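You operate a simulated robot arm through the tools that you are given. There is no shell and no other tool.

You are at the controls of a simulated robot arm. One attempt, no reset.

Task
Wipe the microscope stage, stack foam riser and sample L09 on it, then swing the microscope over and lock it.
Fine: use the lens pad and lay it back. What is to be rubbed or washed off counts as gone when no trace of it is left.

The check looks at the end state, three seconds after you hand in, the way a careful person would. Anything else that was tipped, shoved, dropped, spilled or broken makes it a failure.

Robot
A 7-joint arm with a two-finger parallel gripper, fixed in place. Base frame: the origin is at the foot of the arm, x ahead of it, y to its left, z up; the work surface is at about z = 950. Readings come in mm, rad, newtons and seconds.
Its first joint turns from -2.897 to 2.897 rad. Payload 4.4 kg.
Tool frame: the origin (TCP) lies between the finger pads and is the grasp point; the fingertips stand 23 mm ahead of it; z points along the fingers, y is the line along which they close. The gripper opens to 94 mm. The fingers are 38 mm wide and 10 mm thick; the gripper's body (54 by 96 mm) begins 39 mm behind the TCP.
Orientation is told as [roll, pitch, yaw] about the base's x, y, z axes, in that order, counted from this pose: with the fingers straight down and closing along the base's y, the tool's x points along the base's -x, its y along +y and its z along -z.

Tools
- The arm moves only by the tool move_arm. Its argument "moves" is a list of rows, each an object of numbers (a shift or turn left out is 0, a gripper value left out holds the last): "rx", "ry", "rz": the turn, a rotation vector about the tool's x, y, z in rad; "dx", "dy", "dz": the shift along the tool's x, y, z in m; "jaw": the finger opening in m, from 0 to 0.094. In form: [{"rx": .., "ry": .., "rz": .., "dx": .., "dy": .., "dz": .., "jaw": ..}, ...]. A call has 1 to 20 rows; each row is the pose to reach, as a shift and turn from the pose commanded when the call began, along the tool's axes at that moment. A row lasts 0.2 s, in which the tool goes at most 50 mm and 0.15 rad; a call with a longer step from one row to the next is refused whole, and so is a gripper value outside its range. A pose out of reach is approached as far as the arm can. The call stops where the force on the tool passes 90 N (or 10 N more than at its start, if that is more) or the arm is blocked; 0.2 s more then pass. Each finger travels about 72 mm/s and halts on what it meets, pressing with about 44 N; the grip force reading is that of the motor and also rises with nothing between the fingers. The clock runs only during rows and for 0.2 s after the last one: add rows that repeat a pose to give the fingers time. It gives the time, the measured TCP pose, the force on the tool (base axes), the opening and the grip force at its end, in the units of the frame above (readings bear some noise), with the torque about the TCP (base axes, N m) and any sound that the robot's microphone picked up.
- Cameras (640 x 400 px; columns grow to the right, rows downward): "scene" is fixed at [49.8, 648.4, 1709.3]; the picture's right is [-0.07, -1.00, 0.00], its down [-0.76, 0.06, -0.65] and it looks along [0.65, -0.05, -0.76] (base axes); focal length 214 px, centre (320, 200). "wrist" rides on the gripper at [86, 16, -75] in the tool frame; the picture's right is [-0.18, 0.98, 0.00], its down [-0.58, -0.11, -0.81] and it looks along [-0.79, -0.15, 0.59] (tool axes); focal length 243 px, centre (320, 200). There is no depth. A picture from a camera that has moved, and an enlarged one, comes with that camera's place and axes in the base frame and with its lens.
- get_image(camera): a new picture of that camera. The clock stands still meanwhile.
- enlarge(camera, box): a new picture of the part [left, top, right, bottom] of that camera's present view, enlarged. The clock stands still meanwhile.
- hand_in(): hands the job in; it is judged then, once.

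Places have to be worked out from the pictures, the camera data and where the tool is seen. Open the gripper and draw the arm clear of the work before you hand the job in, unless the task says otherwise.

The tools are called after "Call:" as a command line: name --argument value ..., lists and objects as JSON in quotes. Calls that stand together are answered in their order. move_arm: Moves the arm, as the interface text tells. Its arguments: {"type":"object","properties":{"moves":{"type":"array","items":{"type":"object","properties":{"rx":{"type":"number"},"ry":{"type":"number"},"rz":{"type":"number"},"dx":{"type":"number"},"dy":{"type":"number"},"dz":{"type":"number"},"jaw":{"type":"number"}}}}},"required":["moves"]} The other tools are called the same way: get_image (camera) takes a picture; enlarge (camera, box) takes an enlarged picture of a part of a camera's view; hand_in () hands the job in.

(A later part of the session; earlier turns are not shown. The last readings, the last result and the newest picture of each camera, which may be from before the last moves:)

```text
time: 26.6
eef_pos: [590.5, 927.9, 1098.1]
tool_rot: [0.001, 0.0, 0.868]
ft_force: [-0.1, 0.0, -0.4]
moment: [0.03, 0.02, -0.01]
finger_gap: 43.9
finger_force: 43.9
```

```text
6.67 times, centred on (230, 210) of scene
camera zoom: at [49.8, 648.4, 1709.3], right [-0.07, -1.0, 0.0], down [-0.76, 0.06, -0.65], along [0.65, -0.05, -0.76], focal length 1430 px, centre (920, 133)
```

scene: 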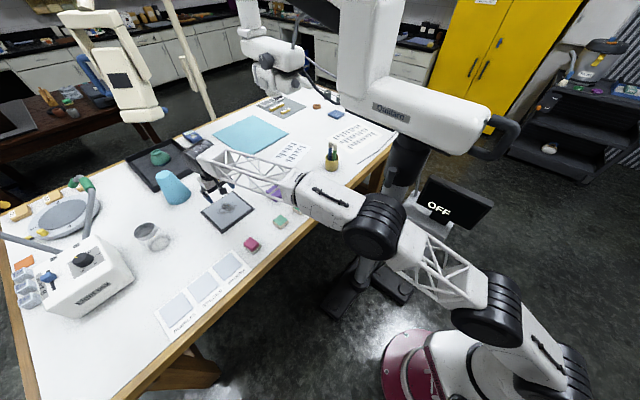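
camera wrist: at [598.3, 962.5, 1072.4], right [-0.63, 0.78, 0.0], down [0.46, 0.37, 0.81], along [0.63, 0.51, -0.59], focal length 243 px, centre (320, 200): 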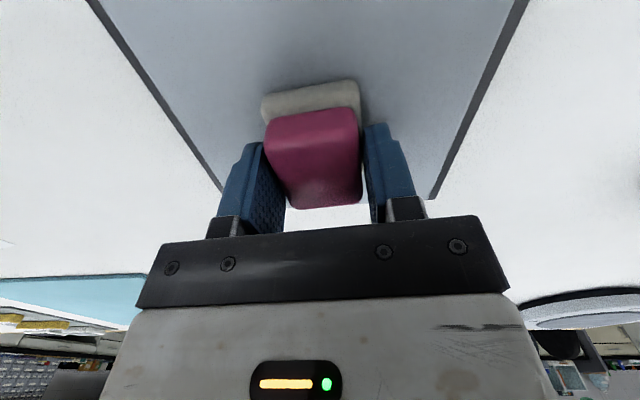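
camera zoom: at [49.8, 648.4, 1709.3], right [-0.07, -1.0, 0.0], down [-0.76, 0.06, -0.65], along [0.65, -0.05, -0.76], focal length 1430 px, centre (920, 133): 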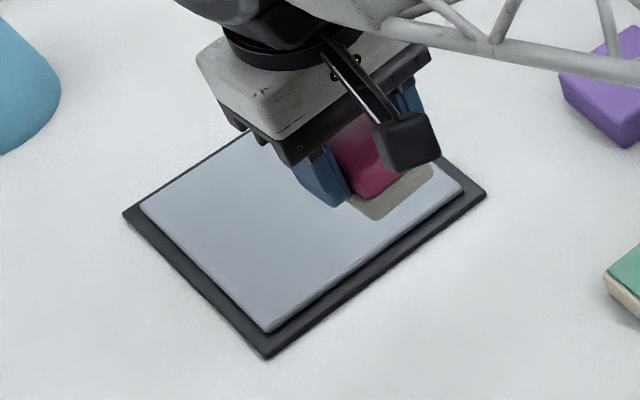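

Call:
move_arm --moves '[{"dx": 0.027, "dy": 0.015}, {"dx": 0.054, "dy": 0.03}, {"dx": 0.081, "dy": 0.045}, {"dx": 0.108, "dy": 0.06}, {"dx": 0.108, "dy": 0.06, "dz": 0.04}, {"dx": 0.108, "dy": 0.06, "dz": 0.04}]'

Call:
enlarge --camera "scene" --box '[190, 180, 270, 240]'

Call:
get_image --camera "wrist"

```text
time: 28.0
eef_pos: [473.8, 883.0, 1057.9]
tool_rot: [0.0, 0.001, 0.869]
ft_force: [-0.2, 0.6, 0.5]
moment: [0.0, 0.02, -0.03]
finger_gap: 43.7
finger_force: 44.0
```

```text
6.67 times, centred on (230, 210) of scene
camera zoom: at [49.8, 648.4, 1709.3], right [-0.07, -1.0, 0.0], down [-0.76, 0.06, -0.65], along [0.65, -0.05, -0.76], focal length 1430 px, centre (920, 133)
```

zoom: 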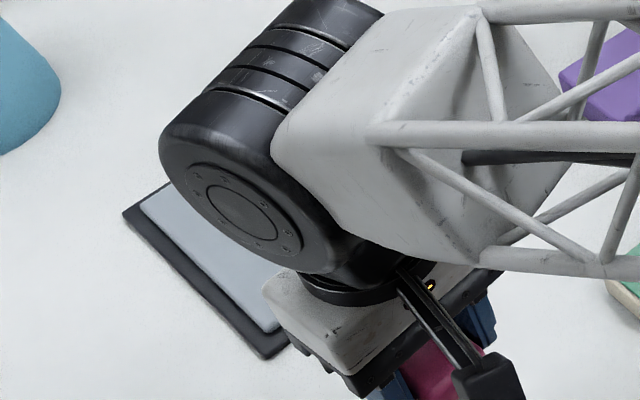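

```text
taken
camera wrist: at [405.8, 827.6, 1132.8], right [-0.63, 0.78, 0.0], down [0.46, 0.37, 0.81], along [0.63, 0.51, -0.59], focal length 243 px, centre (320, 200)
```

wrist: 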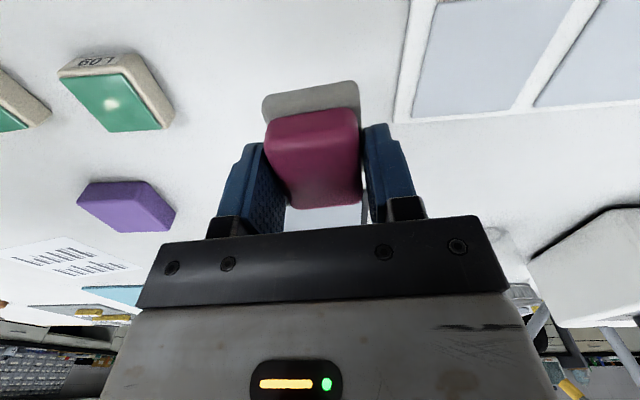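

Arm hides the plate; I back off to a pose that shows the whole plate before laying the pad down.

Call:
move_arm --moves '[{"dx": 0.025, "dy": -0.009, "dz": -0.028}, {"dx": 0.05, "dy": -0.018, "dz": -0.056}, {"dx": 0.075, "dy": -0.027, "dz": -0.084}, {"dx": 0.1, "dy": -0.036, "dz": -0.112}, {"dx": 0.124, "dy": -0.044, "dz": -0.14}, {"dx": 0.124, "dy": -0.044, "dz": -0.14}]'

Call:
enlarge --camera "scene" --box '[190, 180, 270, 240]'

Call:
get_image --camera "wrist"

```text
time: 29.4
eef_pos: [428.1, 755.6, 1200.4]
tool_rot: [0.0, 0.001, 0.869]
ft_force: [0.3, 0.1, 0.2]
moment: [-0.02, 0.04, -0.01]
finger_gap: 43.6
finger_force: 43.6
```

```text
6.67 times, centred on (230, 210) of scene
camera zoom: at [49.8, 648.4, 1709.3], right [-0.07, -1.0, 0.0], down [-0.76, 0.06, -0.65], along [0.65, -0.05, -0.76], focal length 1430 px, centre (920, 133)
```

zoom: 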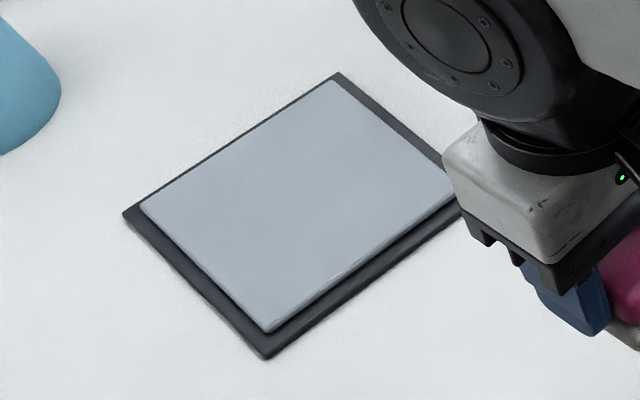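

```text
taken
camera wrist: at [360.2, 701.1, 1275.3], right [-0.63, 0.78, 0.0], down [0.46, 0.37, 0.81], along [0.62, 0.51, -0.59], focal length 243 px, centre (320, 200)
```

wrist: 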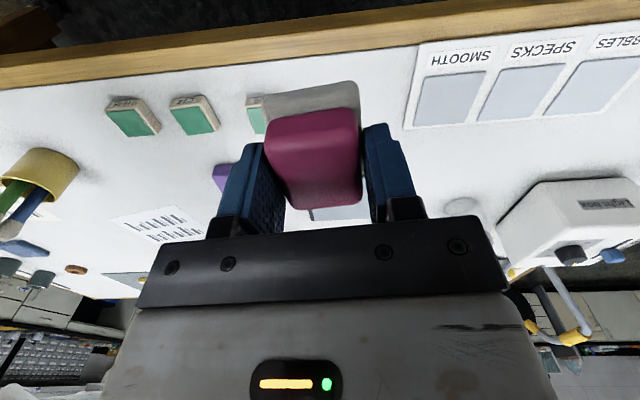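

Call:
enlarge --camera "scene" --box '[205, 190, 255, 222]'

```text
12.50 times, centred on (230, 206) of scene
camera zoom: at [49.8, 648.4, 1709.3], right [-0.07, -1.0, 0.0], down [-0.76, 0.06, -0.65], along [0.65, -0.05, -0.76], focal length 2681 px, centre (1445, 125)
```

zoom: 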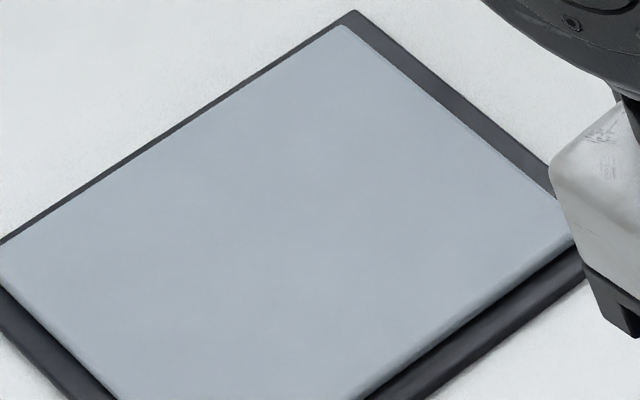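

The plate looks clean, but for insurance I'll do one more light crosswise pass before returning the pad.

Call:
move_arm --moves '[{"dx": -0.039, "dy": -0.0014, "dz": 0.019}, {"dx": -0.078, "dy": -0.0028, "dz": 0.038}, {"dx": -0.118, "dy": -0.0042, "dz": 0.057}, {"dx": -0.157, "dy": -0.0056, "dz": 0.076}, {"dx": -0.196, "dy": -0.007, "dz": 0.095}, {"dx": -0.235, "dy": -0.0084, "dz": 0.114}, {"dx": -0.275, "dy": -0.0098, "dz": 0.133}, {"dx": -0.314, "dy": -0.0112, "dz": 0.152}, {"dx": -0.353, "dy": -0.0126, "dz": 0.171}, {"dx": -0.353, "dy": -0.0126, "dz": 0.19}, {"dx": -0.353, "dy": -0.0126, "dz": 0.19}]'

```text
time: 31.8
eef_pos: [664.0, 1019.9, 1008.0]
tool_rot: [-0.001, 0.0, 0.87]
ft_force: [0.0, -0.9, -0.8]
moment: [0.01, -0.03, -0.03]
finger_gap: 43.7
finger_force: 44.3
```

Call:
move_arm --moves '[{"dz": 0.005}, {"dz": 0.0105}, {"dy": 0.014, "dz": 0.0105}, {"dy": 0.028, "dz": 0.0105}, {"dy": 0.042, "dz": 0.0105}, {"dx": 0.02, "dy": 0.042, "dz": 0.0105}, {"dx": 0.02, "dy": 0.025, "dz": 0.0105}, {"dx": 0.02, "dy": 0.008, "dz": 0.0105}, {"dx": 0.02, "dy": -0.009, "dz": 0.0105}, {"dx": 0.02, "dy": -0.026, "dz": 0.0105}, {"dx": 0.02, "dy": -0.042, "dz": 0.0105}, {"dx": 0.038, "dy": -0.042, "dz": 0.0105}, {"dx": 0.038, "dy": -0.025, "dz": 0.0105}, {"dx": 0.038, "dy": -0.008, "dz": 0.0105}, {"dx": 0.038, "dy": 0.009, "dz": 0.0105}, {"dx": 0.038, "dy": 0.026, "dz": 0.0105}, {"dx": 0.038, "dy": 0.042, "dz": 0.0105}, {"dx": 0.02, "dy": 0.03, "dz": 0.0105}, {"dy": 0.015, "dz": 0.0105}, {"dz": 0.0105}]'

Call:
move_arm --moves '[{"dy": -0.015}, {"dy": -0.03}, {"dy": -0.042}, {"dx": -0.02, "dy": -0.042}, {"dx": -0.02, "dy": -0.025}, {"dx": -0.02, "dy": -0.008}, {"dx": -0.02, "dy": 0.009}, {"dx": -0.02, "dy": 0.026}, {"dx": -0.02, "dy": 0.042}, {"dx": -0.04, "dy": 0.042}, {"dx": -0.04, "dy": 0.025}, {"dx": -0.04, "dy": 0.008}, {"dx": -0.04, "dy": -0.009}, {"dx": -0.04, "dy": -0.026}, {"dx": -0.04, "dy": -0.042}, {"dx": -0.025, "dy": -0.03}, {"dx": -0.01, "dy": -0.015}, {"dx": 0, "dy": 0}, {"dz": -0.03}, {"dz": -0.07}]'

```text
time: 36.0
eef_pos: [666.1, 1022.0, 997.0]
tool_rot: [-0.001, 0.0, 0.869]
ft_force: [0.1, -0.6, 0.3]
moment: [-0.02, 0.01, 0.03]
finger_gap: 43.7
finger_force: 44.3
```

```text
time: 40.2
eef_pos: [665.5, 1022.5, 1066.1]
tool_rot: [0.002, 0.002, 0.868]
ft_force: [-0.5, 0.5, -0.8]
moment: [-0.01, 0.02, -0.01]
finger_gap: 43.8
finger_force: 43.8
```

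Second pass done. I carry the pad back above its original spot.

Call:
move_arm --moves '[{"dx": 0.038, "dy": 0.0094}, {"dx": 0.076, "dy": 0.0187}, {"dx": 0.114, "dy": 0.028}, {"dx": 0.153, "dy": 0.0375}, {"dx": 0.191, "dy": 0.0468}, {"dx": 0.229, "dy": 0.0562}, {"dx": 0.229, "dy": 0.0562}, {"dx": 0.229, "dy": 0.0562, "dz": 0.03}, {"dx": 0.229, "dy": 0.0562, "dz": 0.06}, {"dx": 0.229, "dy": 0.0562, "dz": 0.06}]'

```text
time: 42.4
eef_pos: [475.8, 881.5, 1008.5]
tool_rot: [-0.001, -0.001, 0.87]
ft_force: [0.0, -1.1, -0.3]
moment: [-0.02, 0.0, 0.02]
finger_gap: 43.7
finger_force: 44.1
```

Call:
move_arm --moves '[{"dx": -0.0013, "dy": 0.0025, "dz": 0.008}, {"dx": -0.0013, "dy": 0.0025, "dz": 0.015}, {"dx": -0.0013, "dy": 0.0025, "dz": 0.019}, {"dx": -0.0013, "dy": 0.0025, "dz": 0.022}, {"dx": -0.0013, "dy": 0.0025, "dz": 0.022}]'

```text
time: 43.6
eef_pos: [473.4, 883.4, 985.8]
tool_rot: [0.0, 0.0, 0.869]
ft_force: [-0.7, 0.4, -0.1]
moment: [-0.02, 0.01, 0.03]
finger_gap: 43.8
finger_force: 43.6
```

Call:
move_arm --moves '[{"dz": 0.001}, {"dz": 0.0015}, {"dz": 0.0015}]'

```text
time: 44.4
eef_pos: [472.5, 884.3, 983.4]
tool_rot: [0.0, 0.0, 0.869]
ft_force: [0.1, 0.1, 0.4]
moment: [-0.01, -0.01, 0.01]
finger_gap: 43.6
finger_force: 43.9
```

Call:
move_arm --moves '[{"dz": 0.001}, {"dz": 0.002}, {"dz": 0.002}]'

Call:
get_image --camera "wrist"

```text
time: 45.2
eef_pos: [472.3, 884.3, 982.5]
tool_rot: [0.0, 0.0, 0.867]
ft_force: [1.1, -1.6, 4.0]
moment: [-0.01, 0.0, 0.01]
finger_gap: 43.7
finger_force: 44.4
```

```text
taken
camera wrist: at [404.5, 828.4, 1058.1], right [-0.63, 0.78, 0.0], down [0.46, 0.37, 0.81], along [0.63, 0.51, -0.59], focal length 243 px, centre (320, 200)
```

wrist: 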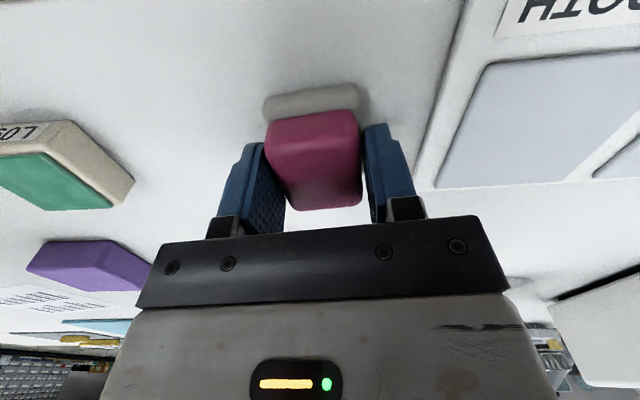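

Light contact (4 N): the pad is resting on its original spot. I release it and rise.

Call:
move_arm --moves '[{"jaw": 0.05}, {"jaw": 0.062}, {"jaw": 0.07}, {"jaw": 0.07}, {"dz": -0.03, "jaw": 0.07}, {"dz": -0.075, "jaw": 0.07}, {"dz": -0.12, "jaw": 0.07}, {"dz": -0.12, "jaw": 0.07}]'

Call:
get_image --camera "wrist"

Call:
enlarge --camera "scene" --box '[190, 170, 350, 270]'

```text
time: 47.0
eef_pos: [475.8, 881.9, 1105.2]
tool_rot: [-0.002, 0.002, 0.869]
ft_force: [0.1, 0.2, 0.3]
moment: [0.0, -0.01, 0.0]
finger_gap: 70.1
finger_force: 0.0
```

```text
taken
camera wrist: at [408.0, 827.8, 1179.8], right [-0.63, 0.78, 0.0], down [0.46, 0.37, 0.81], along [0.63, 0.51, -0.59], focal length 243 px, centre (320, 200)
```

wrist: 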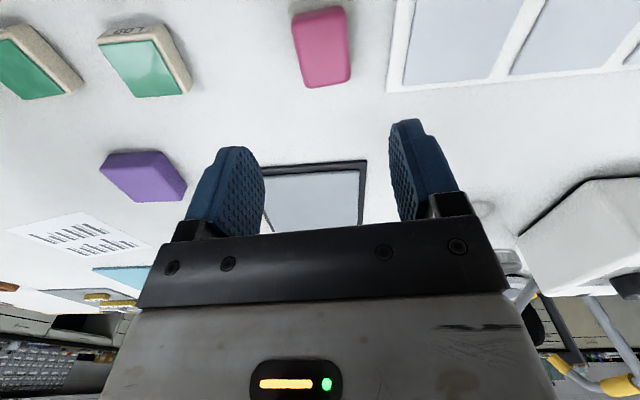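

```text
4.00 times, centred on (270, 220) of scene
camera zoom: at [49.8, 648.4, 1709.3], right [-0.07, -1.0, 0.0], down [-0.76, 0.06, -0.65], along [0.65, -0.05, -0.76], focal length 858 px, centre (520, 120)
```

zoom: 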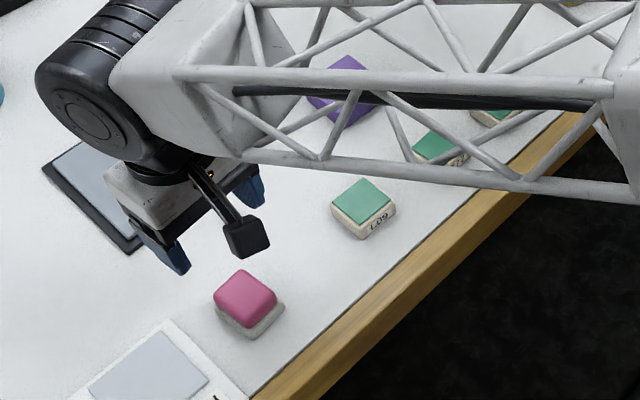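

The pad is back in place. Riser centre works out to about (736, 803) with top z≈978; I move above it with jaws fully open and look closely.

Call:
move_arm --moves '[{"dx": -0.015, "dy": -0.036, "dz": -0.01, "rz": 0.01, "jaw": 0.094}, {"dx": -0.031, "dy": -0.071, "dz": -0.02, "rz": 0.02, "jaw": 0.094}, {"dx": -0.046, "dy": -0.107, "dz": -0.02, "rz": 0.03, "jaw": 0.094}, {"dx": -0.061, "dy": -0.143, "dz": -0.02, "rz": 0.04, "jaw": 0.094}, {"dx": -0.077, "dy": -0.178, "dz": -0.01, "rz": 0.05, "jaw": 0.094}, {"dx": -0.092, "dy": -0.214, "dz": 0.01, "rz": 0.06, "jaw": 0.094}, {"dx": -0.1075, "dy": -0.25, "dz": 0.03, "rz": 0.069, "jaw": 0.094}, {"dx": -0.1075, "dy": -0.25, "dz": 0.03, "rz": 0.069, "jaw": 0.094}]'

Call:
get_image --camera "wrist"

Call:
enlarge --camera "wrist" --box '[210, 0, 430, 140]'

Call:
get_image --camera "scene"

```text
time: 48.8
eef_pos: [733.6, 801.1, 1071.8]
tool_rot: [0.002, 0.001, 0.799]
ft_force: [1.3, 0.2, -0.2]
moment: [0.03, 0.01, -0.04]
finger_gap: 94.1
finger_force: 0.0
```

```text
taken
camera wrist: at [661.2, 751.1, 1147.5], right [-0.58, 0.82, 0.0], down [0.48, 0.34, 0.81], along [0.66, 0.47, -0.59], focal length 243 px, centre (320, 200)
```

wrist: 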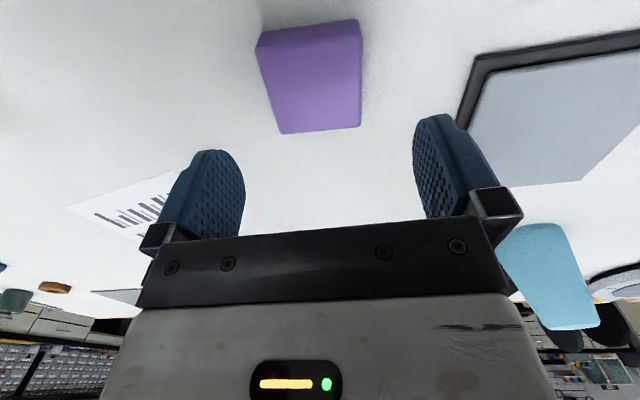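

```text
2.86 times, centred on (320, 70) of wrist
camera zoom: at [661.2, 751.1, 1147.5], right [-0.58, 0.82, 0.0], down [0.48, 0.34, 0.81], along [0.66, 0.47, -0.59], focal length 693 px, centre (320, 571)
```

zoom: 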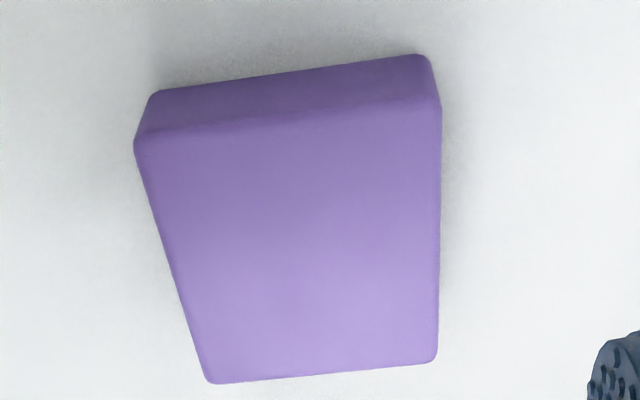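

```text
taken
```

scene: 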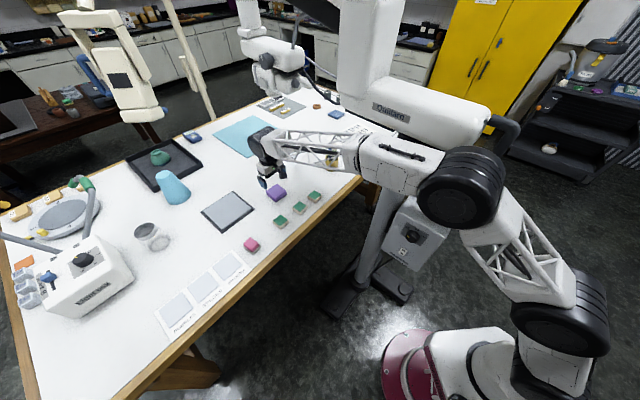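

Riser: centre (744, 805), 68 × 66 mm, 28 mm tall, axis at 42° (yaw 0.738). I align and descend part way, then verify.

Call:
move_arm --moves '[{"dx": -0.0105, "dy": -0.0046, "rz": 0.061}, {"dx": -0.0105, "dy": -0.0046, "rz": 0.061, "dz": 0.025}, {"dx": -0.0105, "dy": -0.0046, "rz": 0.061, "dz": 0.05}, {"dx": -0.0105, "dy": -0.0046, "rz": 0.061, "dz": 0.058}, {"dx": -0.0105, "dy": -0.0046, "rz": 0.061, "dz": 0.058}]'

Call:
get_image --camera "wrist"

Call:
enlarge --camera "scene" --box '[230, 150, 310, 210]'

```text
time: 50.0
eef_pos: [743.0, 806.3, 1013.9]
tool_rot: [0.0, 0.001, 0.739]
ft_force: [-0.7, 0.2, -0.2]
moment: [-0.01, 0.01, 0.0]
finger_gap: 93.9
finger_force: 0.1
```

```text
taken
camera wrist: at [668.9, 761.0, 1089.4], right [-0.53, 0.85, 0.0], down [0.5, 0.31, 0.81], along [0.69, 0.42, -0.59], focal length 243 px, centre (320, 200)
```

wrist: 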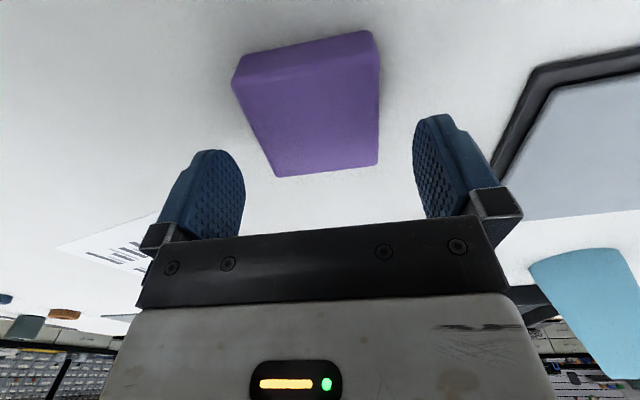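

```text
6.67 times, centred on (270, 180) of scene
camera zoom: at [49.8, 648.4, 1709.3], right [-0.07, -1.0, 0.0], down [-0.76, 0.06, -0.65], along [0.65, -0.05, -0.76], focal length 1430 px, centre (653, 333)
```

zoom: 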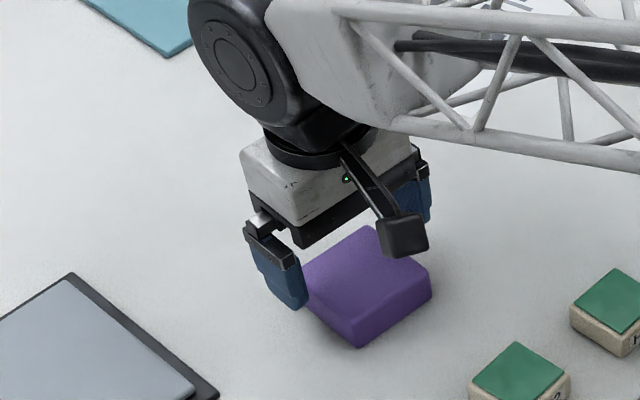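

Alignment agrees (centre 744.2, 805.7). I descend to z≈980 and close gently on the riser.

Call:
move_arm --moves '[{"dx": -0.001, "dz": 0.02}, {"dx": -0.001, "dz": 0.034}, {"dx": -0.001, "dz": 0.034}, {"dx": -0.001, "dz": 0.034, "jaw": 0.075}, {"dx": -0.001, "dz": 0.034, "jaw": 0.06}, {"dx": -0.001, "dz": 0.034, "jaw": 0.056}, {"dx": -0.001, "dz": 0.034, "jaw": 0.056}, {"dx": -0.001, "dz": 0.034, "jaw": 0.056}]'

Call:
get_image --camera "wrist"

```text
time: 51.8
eef_pos: [744.4, 808.5, 979.9]
tool_rot: [0.0, -0.002, 0.739]
ft_force: [-1.3, 0.6, 0.9]
moment: [0.04, -0.02, 0.01]
finger_gap: 69.1
finger_force: 43.8
```

```text
taken
camera wrist: at [669.3, 762.5, 1054.1], right [-0.53, 0.85, 0.0], down [0.5, 0.31, 0.81], along [0.69, 0.42, -0.59], focal length 243 px, centre (320, 200)
```

wrist: 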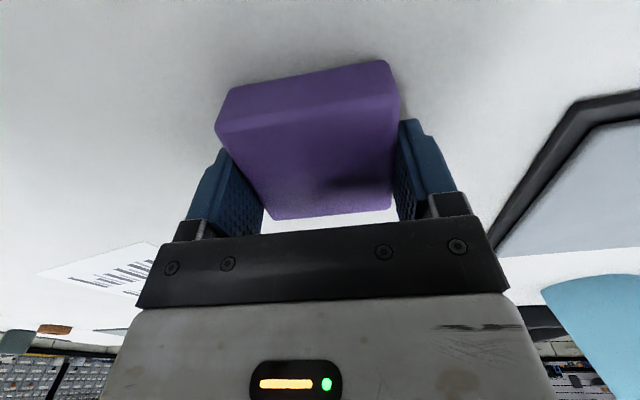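

Firm hold at 69 mm. I lift and carry the riser to above the plate centre, squaring it to the plate.

Call:
move_arm --moves '[{"dz": -0.03}, {"dz": -0.06}, {"dx": -0.014, "dy": 0.035, "dz": -0.07, "rz": -0.01}, {"dx": -0.027, "dy": 0.07, "dz": -0.07, "rz": -0.02}, {"dx": -0.041, "dy": 0.105, "dz": -0.07, "rz": -0.03}, {"dx": -0.055, "dy": 0.14, "dz": -0.07, "rz": -0.04}, {"dx": -0.068, "dy": 0.175, "dz": -0.07, "rz": -0.05}, {"dx": -0.082, "dy": 0.2094, "dz": -0.07, "rz": -0.061}, {"dx": -0.082, "dy": 0.2094, "dz": -0.07, "rz": -0.061}]'

Call:
get_image --camera "wrist"

Call:
enlarge --camera "scene" --box '[180, 160, 276, 232]'

```text
time: 53.8
eef_pos: [664.0, 1018.7, 1051.0]
tool_rot: [0.001, 0.0, 0.802]
ft_force: [0.4, 0.1, -0.8]
moment: [0.02, 0.04, 0.02]
finger_gap: 69.1
finger_force: 43.8
```

```text
taken
camera wrist: at [592.7, 966.6, 1125.9], right [-0.58, 0.82, 0.0], down [0.48, 0.34, 0.81], along [0.66, 0.47, -0.59], focal length 243 px, centre (320, 200)
```

wrist: 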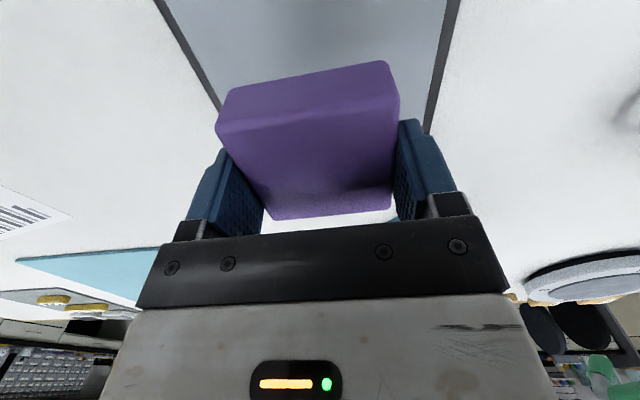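

```text
5.56 times, centred on (228, 196) of scene
camera zoom: at [49.8, 648.4, 1709.3], right [-0.07, -1.0, 0.0], down [-0.76, 0.06, -0.65], along [0.65, -0.05, -0.76], focal length 1192 px, centre (831, 222)
```

zoom: 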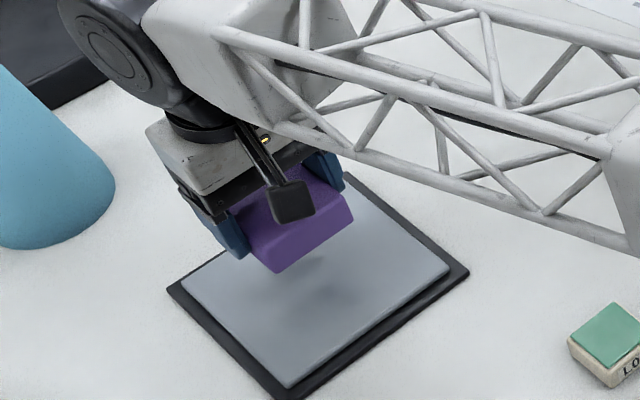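

Centred over the plate. Lowering to just above contact, then slowly down.

Call:
move_arm --moves '[{"dz": 0.025}, {"dz": 0.045}, {"dz": 0.052}, {"dz": 0.054}, {"dz": 0.055}, {"dz": 0.055}]'

```text
time: 55.2
eef_pos: [663.3, 1019.5, 993.7]
tool_rot: [0.0, 0.0, 0.802]
ft_force: [-0.4, 0.6, -1.5]
moment: [0.0, -0.03, 0.02]
finger_gap: 68.9
finger_force: 43.9
```

Call:
move_arm --moves '[{"dz": 0.001}, {"dz": 0.002}, {"dz": 0.002}]'

Call:
get_image --camera "wrist"

Call:
enlarge --camera "scene" --box '[200, 170, 264, 218]'

```text
time: 56.0
eef_pos: [664.3, 1019.3, 993.7]
tool_rot: [0.002, 0.0, 0.801]
ft_force: [-1.1, -1.0, 1.9]
moment: [-0.05, 0.01, -0.03]
finger_gap: 68.8
finger_force: 44.1
```

```text
taken
camera wrist: at [592.0, 968.8, 1068.1], right [-0.58, 0.82, 0.0], down [0.48, 0.34, 0.81], along [0.66, 0.47, -0.59], focal length 243 px, centre (320, 200)
```

wrist: 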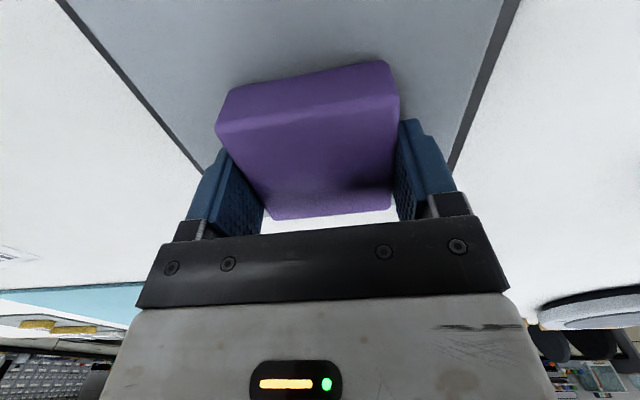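

```text
8.33 times, centred on (232, 194) of scene
camera zoom: at [49.8, 648.4, 1709.3], right [-0.07, -1.0, 0.0], down [-0.76, 0.06, -0.65], along [0.65, -0.05, -0.76], focal length 1787 px, centre (1053, 250)
```

zoom: 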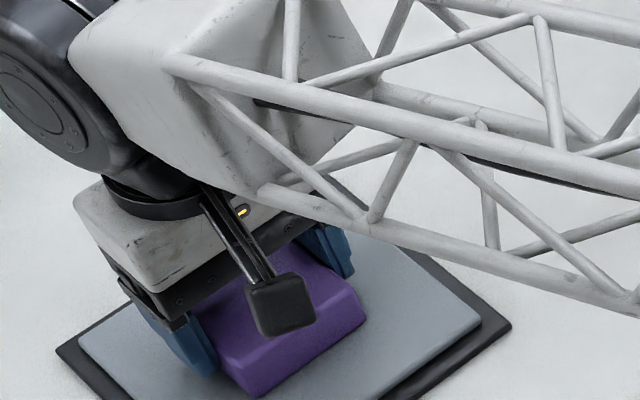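

Contact reached at z 993.7, as predicted. I release, rise, and back off to check.

Call:
move_arm --moves '[{"jaw": 0.08}, {"jaw": 0.094}, {"jaw": 0.094}, {"jaw": 0.094}, {"dz": -0.03, "jaw": 0.094}, {"dz": -0.07, "jaw": 0.094}, {"dz": -0.11, "jaw": 0.094}, {"dx": 0.04, "dz": -0.12, "jaw": 0.094}, {"dx": 0.08, "dz": -0.13, "jaw": 0.094}, {"dx": 0.12, "dz": -0.13, "jaw": 0.094}, {"dx": 0.16, "dz": -0.13, "jaw": 0.094}, {"dx": 0.2, "dz": -0.13, "jaw": 0.094}, {"dx": 0.2, "dz": -0.13, "jaw": 0.094}]'

Call:
get_image --camera "wrist"

Call:
enlarge --camera "scene" --box '[180, 160, 308, 250]'

```text
time: 58.8
eef_pos: [524.6, 876.1, 1122.0]
tool_rot: [0.0, -0.001, 0.802]
ft_force: [0.2, -0.2, -0.6]
moment: [0.04, 0.01, -0.02]
finger_gap: 93.9
finger_force: 0.1
```

```text
taken
camera wrist: at [453.2, 824.8, 1197.4], right [-0.58, 0.82, 0.0], down [0.48, 0.34, 0.81], along [0.66, 0.47, -0.59], focal length 243 px, centre (320, 200)
```

wrist: 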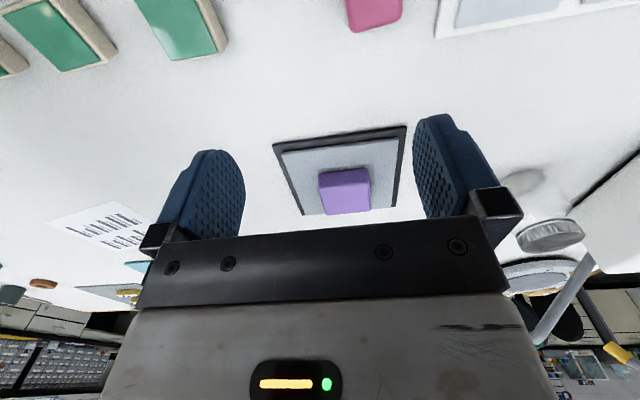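

```text
4.44 times, centred on (244, 205) of scene
camera zoom: at [49.8, 648.4, 1709.3], right [-0.07, -1.0, 0.0], down [-0.76, 0.06, -0.65], along [0.65, -0.05, -0.76], focal length 953 px, centre (658, 178)
```

zoom: 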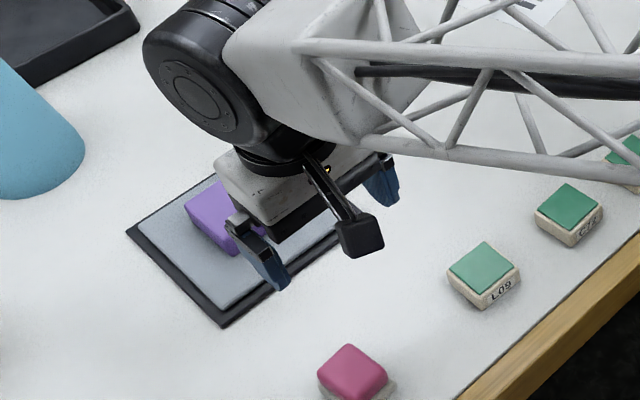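

Call:
enlarge --camera "wrist" --box '[260, 110, 420, 230]'

Call:
enlarge --camera "wrist" --box '[0, 0, 240, 100]'

```text
3.33 times, centred on (340, 170) of wrist
camera zoom: at [453.2, 824.8, 1197.4], right [-0.58, 0.82, 0.0], down [0.48, 0.34, 0.81], along [0.66, 0.47, -0.59], focal length 809 px, centre (253, 300)
```

zoom: 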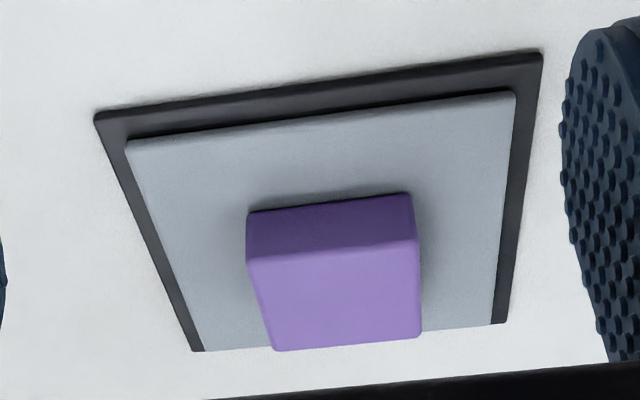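

```text
2.67 times, centred on (120, 50) of wrist
camera zoom: at [453.2, 824.8, 1197.4], right [-0.58, 0.82, 0.0], down [0.48, 0.34, 0.81], along [0.66, 0.47, -0.59], focal length 647 px, centre (853, 600)
```

zoom: 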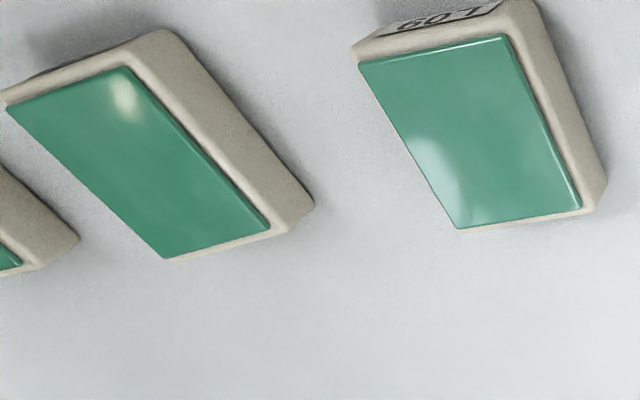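

The plate around the riser is spotless and the riser sits centred. L09 works out to about (580, 777), axis at 45°; I move above it for a close look.

Call:
move_arm --moves '[{"dx": 0.011, "dy": -0.036, "dz": 0.01, "jaw": 0.075}, {"dx": 0.022, "dy": -0.072, "dz": 0.03, "jaw": 0.075}, {"dx": 0.0326, "dy": -0.1086, "dz": 0.057, "rz": 0.017, "jaw": 0.075}, {"dx": 0.0326, "dy": -0.1086, "dz": 0.057, "rz": 0.017, "jaw": 0.075}]'

Call:
get_image --camera "wrist"

Call:
enlarge --camera "wrist" --box '[240, 0, 400, 120]'

Call:
enlarge --camera "scene" --box '[180, 170, 308, 250]'

```text
time: 59.8
eef_pos: [579.1, 777.6, 1065.4]
tool_rot: [-0.001, 0.0, 0.784]
ft_force: [0.5, 0.0, -0.1]
moment: [-0.04, -0.02, 0.0]
finger_gap: 74.9
finger_force: 0.0
```

```text
taken
camera wrist: at [507.0, 728.5, 1139.6], right [-0.56, 0.83, 0.0], down [0.49, 0.33, 0.81], along [0.67, 0.45, -0.59], focal length 243 px, centre (320, 200)
```

wrist: 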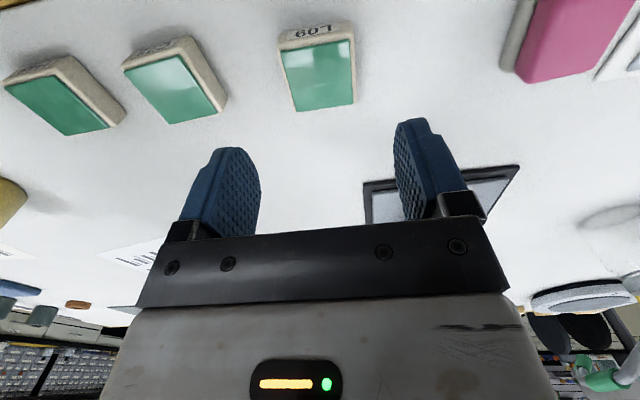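

```text
3.33 times, centred on (320, 60) of wrist
camera zoom: at [507.0, 728.5, 1139.6], right [-0.56, 0.83, 0.0], down [0.49, 0.33, 0.81], along [0.67, 0.45, -0.59], focal length 809 px, centre (320, 667)
```

zoom: 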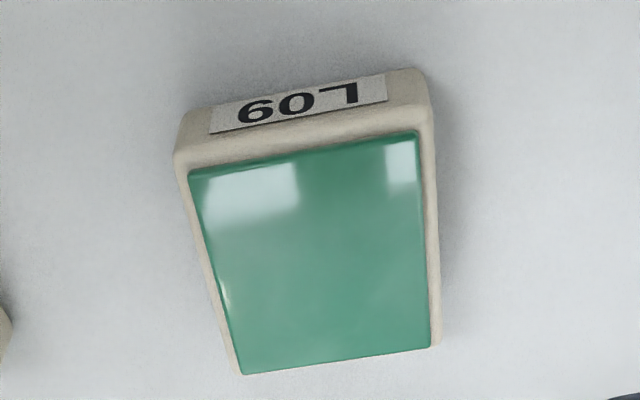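

```text
5.00 times, centred on (244, 210) of scene
camera zoom: at [49.8, 648.4, 1709.3], right [-0.07, -1.0, 0.0], down [-0.76, 0.06, -0.65], along [0.65, -0.05, -0.76], focal length 1072 px, centre (700, 150)
```

zoom: 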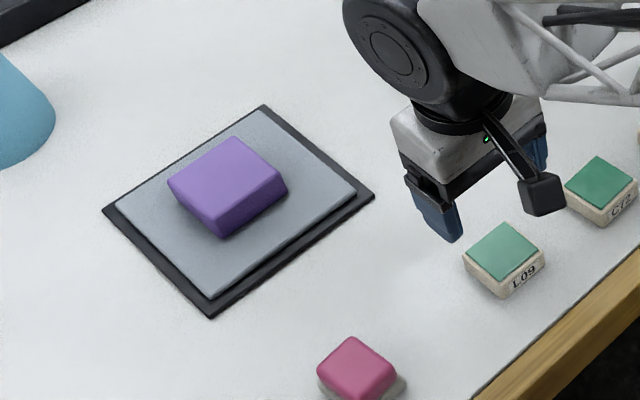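

L09: centre (580.3, 779), body 50 mm square and 18 mm tall, green film on top inset. I descend with tips at z≈955 so that only the body gets gripped.

Call:
move_arm --moves '[{"dx": -0.0018, "dz": 0.02, "rz": 0.024}, {"dx": -0.0018, "dz": 0.05, "rz": 0.024}, {"dx": -0.0018, "dz": 0.075, "rz": 0.024}, {"dx": -0.0018, "dz": 0.087, "rz": 0.024}, {"dx": -0.0018, "dz": 0.087, "rz": 0.024}]'

Call:
get_image --camera "wrist"

```text
time: 61.0
eef_pos: [580.1, 777.4, 979.4]
tool_rot: [-0.001, 0.0, 0.76]
ft_force: [-0.6, -0.5, -0.1]
moment: [-0.02, 0.01, 0.01]
finger_gap: 75.0
finger_force: 0.0
```

```text
taken
camera wrist: at [506.6, 729.5, 1053.2], right [-0.54, 0.84, 0.0], down [0.5, 0.32, 0.81], along [0.68, 0.44, -0.59], focal length 243 px, centre (320, 200)
```

wrist: 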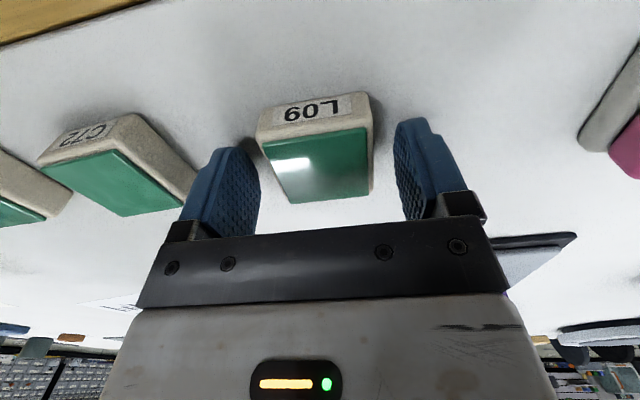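

Centred; closing on the body and lifting.

Call:
move_arm --moves '[{"jaw": 0.06}, {"jaw": 0.045}, {"jaw": 0.04}, {"jaw": 0.04}, {"jaw": 0.04}, {"dz": -0.02, "jaw": 0.04}, {"dz": -0.05, "jaw": 0.04}, {"dz": -0.09, "jaw": 0.04}, {"dz": -0.09, "jaw": 0.04}]'

Call:
get_image --camera "wrist"

Call:
enlarge --camera "scene" --box '[180, 150, 308, 250]'

```text
time: 63.0
eef_pos: [581.2, 778.0, 1068.3]
tool_rot: [-0.001, 0.002, 0.759]
ft_force: [-0.2, 0.3, -0.5]
moment: [-0.01, 0.02, 0.01]
finger_gap: 49.0
finger_force: 44.2
```

```text
taken
camera wrist: at [506.4, 730.8, 1144.2], right [-0.54, 0.84, 0.0], down [0.5, 0.32, 0.81], along [0.68, 0.44, -0.59], focal length 243 px, centre (320, 200)
```

wrist: 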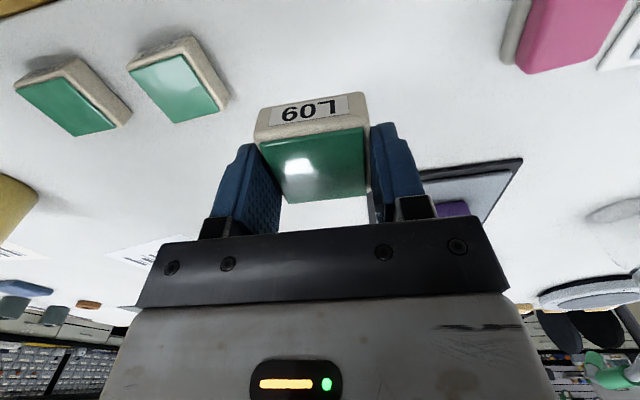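

```text
4.00 times, centred on (244, 200) of scene
camera zoom: at [49.8, 648.4, 1709.3], right [-0.07, -1.0, 0.0], down [-0.76, 0.06, -0.65], along [0.65, -0.05, -0.76], focal length 858 px, centre (624, 200)
```

zoom: 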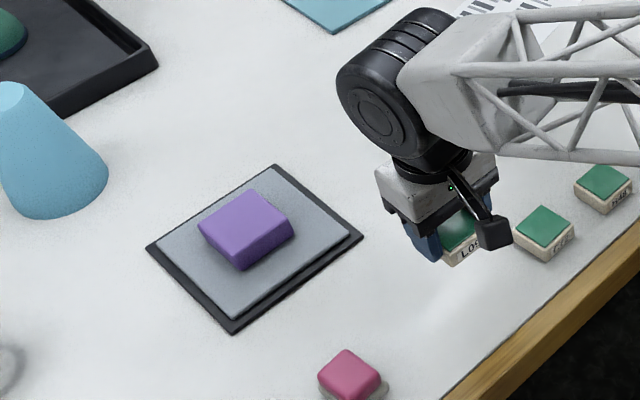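

Sample held upright at 49 mm. I carry it over the riser (centre ≈ (662, 1017), top ≈ 992).

Call:
move_arm --moves '[{"dx": -0.037, "dy": 0.02, "dz": -0.01, "rz": -0.007}, {"dx": -0.074, "dy": 0.039, "dz": -0.02, "rz": -0.014}, {"dx": -0.111, "dy": 0.059, "dz": -0.02, "rz": -0.021}, {"dx": -0.148, "dy": 0.079, "dz": -0.02, "rz": -0.028}, {"dx": -0.185, "dy": 0.098, "dz": -0.02, "rz": -0.035}, {"dx": -0.2224, "dy": 0.1178, "dz": -0.02, "rz": -0.041}, {"dx": -0.2224, "dy": 0.1178, "dz": -0.02, "rz": -0.041}, {"dx": -0.2224, "dy": 0.1178, "dz": 0.015, "rz": -0.041}, {"dx": -0.2224, "dy": 0.1178, "dz": 0.03, "rz": -0.041}, {"dx": -0.2224, "dy": 0.1178, "dz": 0.03, "rz": -0.041}]'

Call:
get_image --camera "wrist"

Call:
enlarge --camera "scene" --box '[190, 165, 270, 225]'

```text
time: 65.2
eef_pos: [660.9, 1014.1, 1041.5]
tool_rot: [0.001, 0.0, 0.802]
ft_force: [-0.8, 1.1, -0.7]
moment: [0.04, 0.02, 0.0]
finger_gap: 49.3
finger_force: 43.9
```

```text
taken
camera wrist: at [589.3, 964.0, 1116.2], right [-0.58, 0.82, 0.0], down [0.48, 0.34, 0.81], along [0.66, 0.47, -0.59], focal length 243 px, centre (320, 200)
```

wrist: 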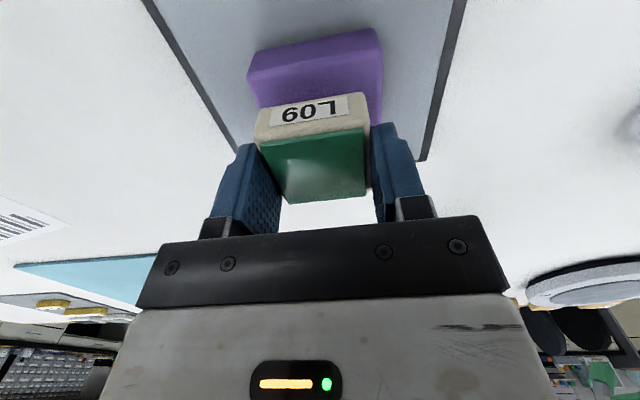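

```text
6.67 times, centred on (230, 195) of scene
camera zoom: at [49.8, 648.4, 1709.3], right [-0.07, -1.0, 0.0], down [-0.76, 0.06, -0.65], along [0.65, -0.05, -0.76], focal length 1430 px, centre (920, 233)
```

zoom: 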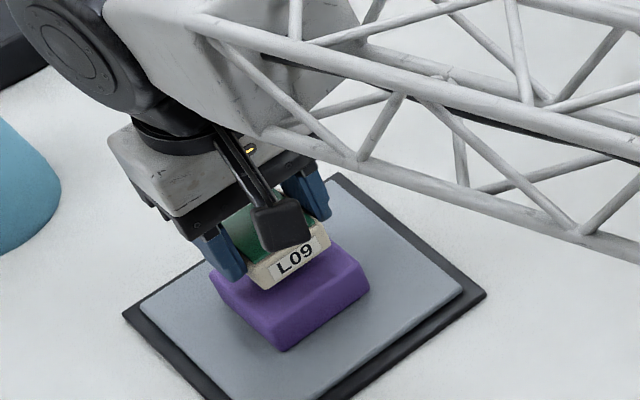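

Riser near edge puts its centre at about (664, 1020); I shift 5 mm outward and lower to just above its top.

Call:
move_arm --moves '[{"dx": -0.005, "dy": 0.0013, "dz": 0.005}, {"dx": -0.005, "dy": 0.0013, "dz": 0.012}, {"dx": -0.005, "dy": 0.0013, "dz": 0.017}, {"dx": -0.005, "dy": 0.0013, "dz": 0.019}, {"dx": -0.005, "dy": 0.0013, "dz": 0.019}]'

```text
time: 66.4
eef_pos: [662.9, 1020.4, 1022.2]
tool_rot: [-0.001, -0.001, 0.8]
ft_force: [0.1, 1.9, 3.7]
moment: [0.0, 0.06, -0.01]
finger_gap: 49.2
finger_force: 44.4
```

Call:
move_arm --moves '[{"dz": 0.001}, {"dz": 0.001}]'

Call:
get_image --camera "wrist"

Call:
enlarge --camera "scene" --box '[190, 165, 270, 225]'

```text
time: 67.0
eef_pos: [664.6, 1020.6, 1021.9]
tool_rot: [-0.001, 0.0, 0.801]
ft_force: [-2.0, 1.6, 13.6]
moment: [-0.07, 0.16, -0.02]
finger_gap: 49.1
finger_force: 44.0
```

```text
taken
camera wrist: at [591.7, 970.1, 1096.9], right [-0.58, 0.82, 0.0], down [0.48, 0.34, 0.81], along [0.66, 0.47, -0.59], focal length 243 px, centre (320, 200)
```

wrist: 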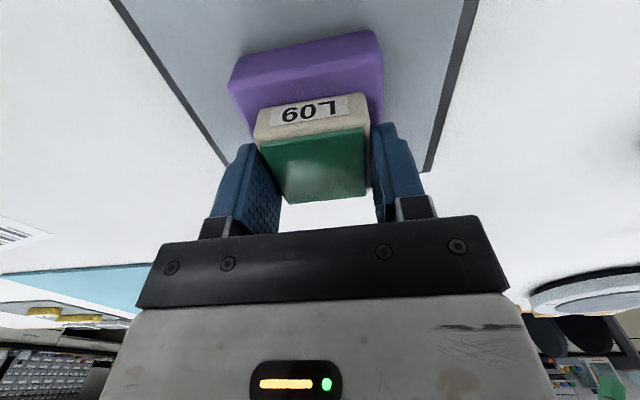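

```text
6.67 times, centred on (230, 195) of scene
camera zoom: at [49.8, 648.4, 1709.3], right [-0.07, -1.0, 0.0], down [-0.76, 0.06, -0.65], along [0.65, -0.05, -0.76], focal length 1430 px, centre (920, 233)
```

zoom: 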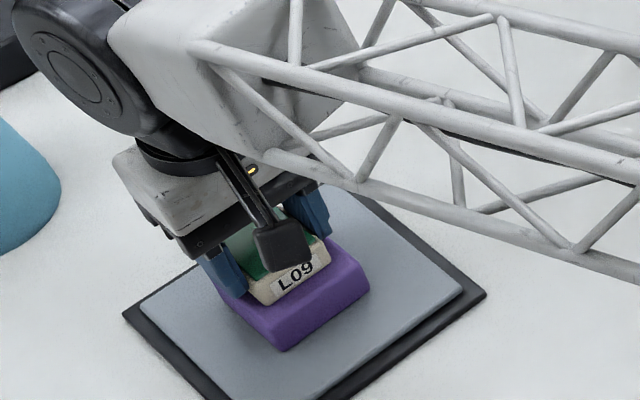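

Sample sits centred on the riser. I ease off the press, open, and rise straight up.

Call:
move_arm --moves '[{"dz": -0.0008}, {"dz": -0.0008, "jaw": 0.055}, {"dz": -0.0008, "jaw": 0.065}, {"dz": -0.0008, "jaw": 0.075}, {"dz": -0.0008, "jaw": 0.075}, {"dz": -0.03, "jaw": 0.075}, {"dz": -0.07, "jaw": 0.075}, {"dz": -0.11, "jaw": 0.075}, {"dx": 0.04, "dz": -0.13, "jaw": 0.075}, {"dx": 0.08, "dz": -0.14, "jaw": 0.075}, {"dx": 0.12, "dz": -0.15, "jaw": 0.075}, {"dx": 0.16, "dz": -0.16, "jaw": 0.075}, {"dx": 0.2, "dz": -0.17, "jaw": 0.075}, {"dx": 0.24, "dz": -0.18, "jaw": 0.075}, {"dx": 0.28, "dz": -0.18, "jaw": 0.075}, {"dx": 0.32, "dz": -0.18, "jaw": 0.075}, {"dx": 0.32, "dz": -0.18, "jaw": 0.075}]'

Call:
get_image --camera "wrist"

Call:
get_image --camera "scene"

Call:
enlarge --camera "scene" --box '[190, 165, 286, 237]'

```text
time: 70.6
eef_pos: [439.1, 790.6, 1199.5]
tool_rot: [-0.001, 0.0, 0.8]
ft_force: [-0.2, -0.3, -0.7]
moment: [0.02, 0.03, 0.02]
finger_gap: 74.8
finger_force: 0.0
```

```text
taken
camera wrist: at [367.1, 739.9, 1274.8], right [-0.58, 0.82, 0.0], down [0.48, 0.34, 0.81], along [0.66, 0.47, -0.59], focal length 243 px, centre (320, 200)
```

wrist: 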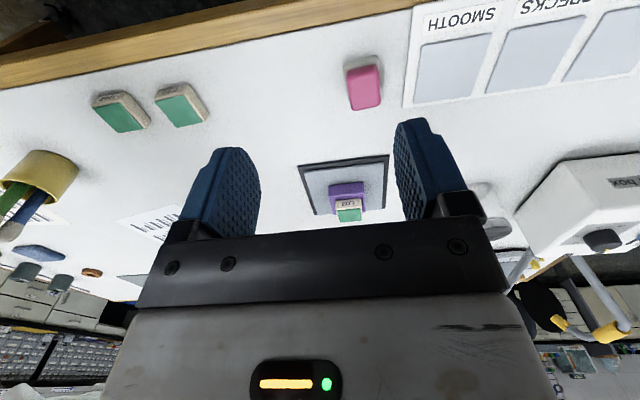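

```text
taken
```

scene: 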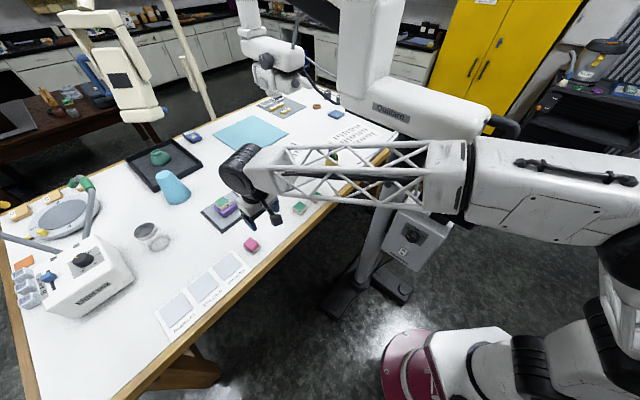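

```text
5.56 times, centred on (238, 201) of scene
camera zoom: at [49.8, 648.4, 1709.3], right [-0.07, -1.0, 0.0], down [-0.76, 0.06, -0.65], along [0.65, -0.05, -0.76], focal length 1192 px, centre (776, 194)
```

zoom: 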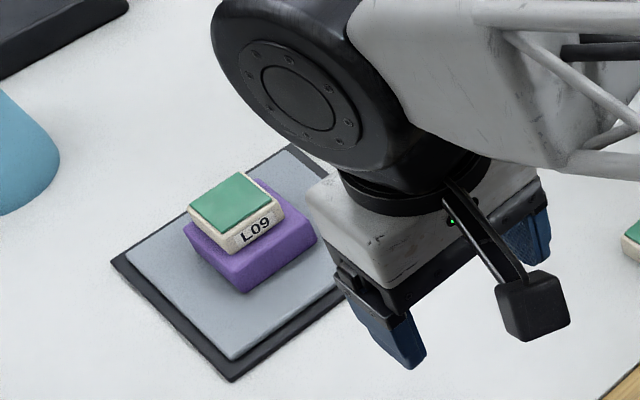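

The stack stands well. Now the microscope: I raise the arm and turn the wrist camera toward the column, handle and lock lever.

Call:
move_arm --moves '[{"dx": 0.009, "dy": -0.006, "dz": -0.022, "rz": 0.14}, {"dx": 0.018, "dy": -0.012, "dz": -0.044, "rz": 0.28}, {"dx": 0.027, "dy": -0.018, "dz": -0.066, "rz": 0.42}, {"dx": 0.036, "dy": -0.025, "dz": -0.088, "rz": 0.56}, {"dx": 0.046, "dy": -0.031, "dz": -0.11, "rz": 0.7}, {"dx": 0.055, "dy": -0.038, "dz": -0.132, "rz": 0.84}, {"dx": 0.064, "dy": -0.044, "dz": -0.154, "rz": 0.98}, {"dx": 0.073, "dy": -0.05, "dz": -0.176, "rz": 1.12}, {"dx": 0.082, "dy": -0.056, "dz": -0.198, "rz": 1.26}, {"dx": 0.092, "dy": -0.063, "dz": -0.22, "rz": 1.4}, {"dx": 0.092, "dy": -0.063, "dz": -0.22, "rz": 1.4}]'

Call:
get_image --camera "wrist"

Call:
get_image --camera "scene"

```text
time: 73.0
eef_pos: [423.3, 681.7, 1418.8]
tool_rot: [0.001, 0.001, -0.6]
ft_force: [0.0, 0.3, 1.7]
moment: [0.01, -0.01, -0.01]
finger_gap: 74.9
finger_force: 0.1
```

```text
taken
camera wrist: at [361.3, 744.4, 1494.6], right [0.71, 0.71, 0.0], down [0.42, -0.42, 0.81], along [0.57, -0.57, -0.59], focal length 243 px, centre (320, 200)
```

wrist: 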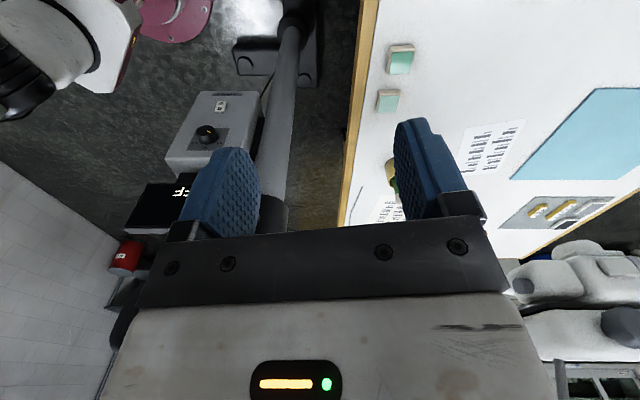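

```text
taken
```

scene: 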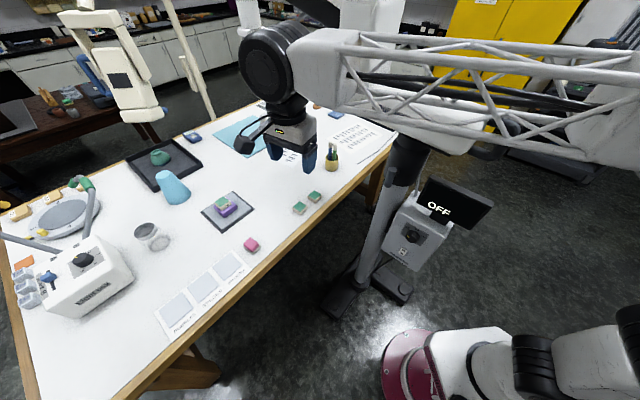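

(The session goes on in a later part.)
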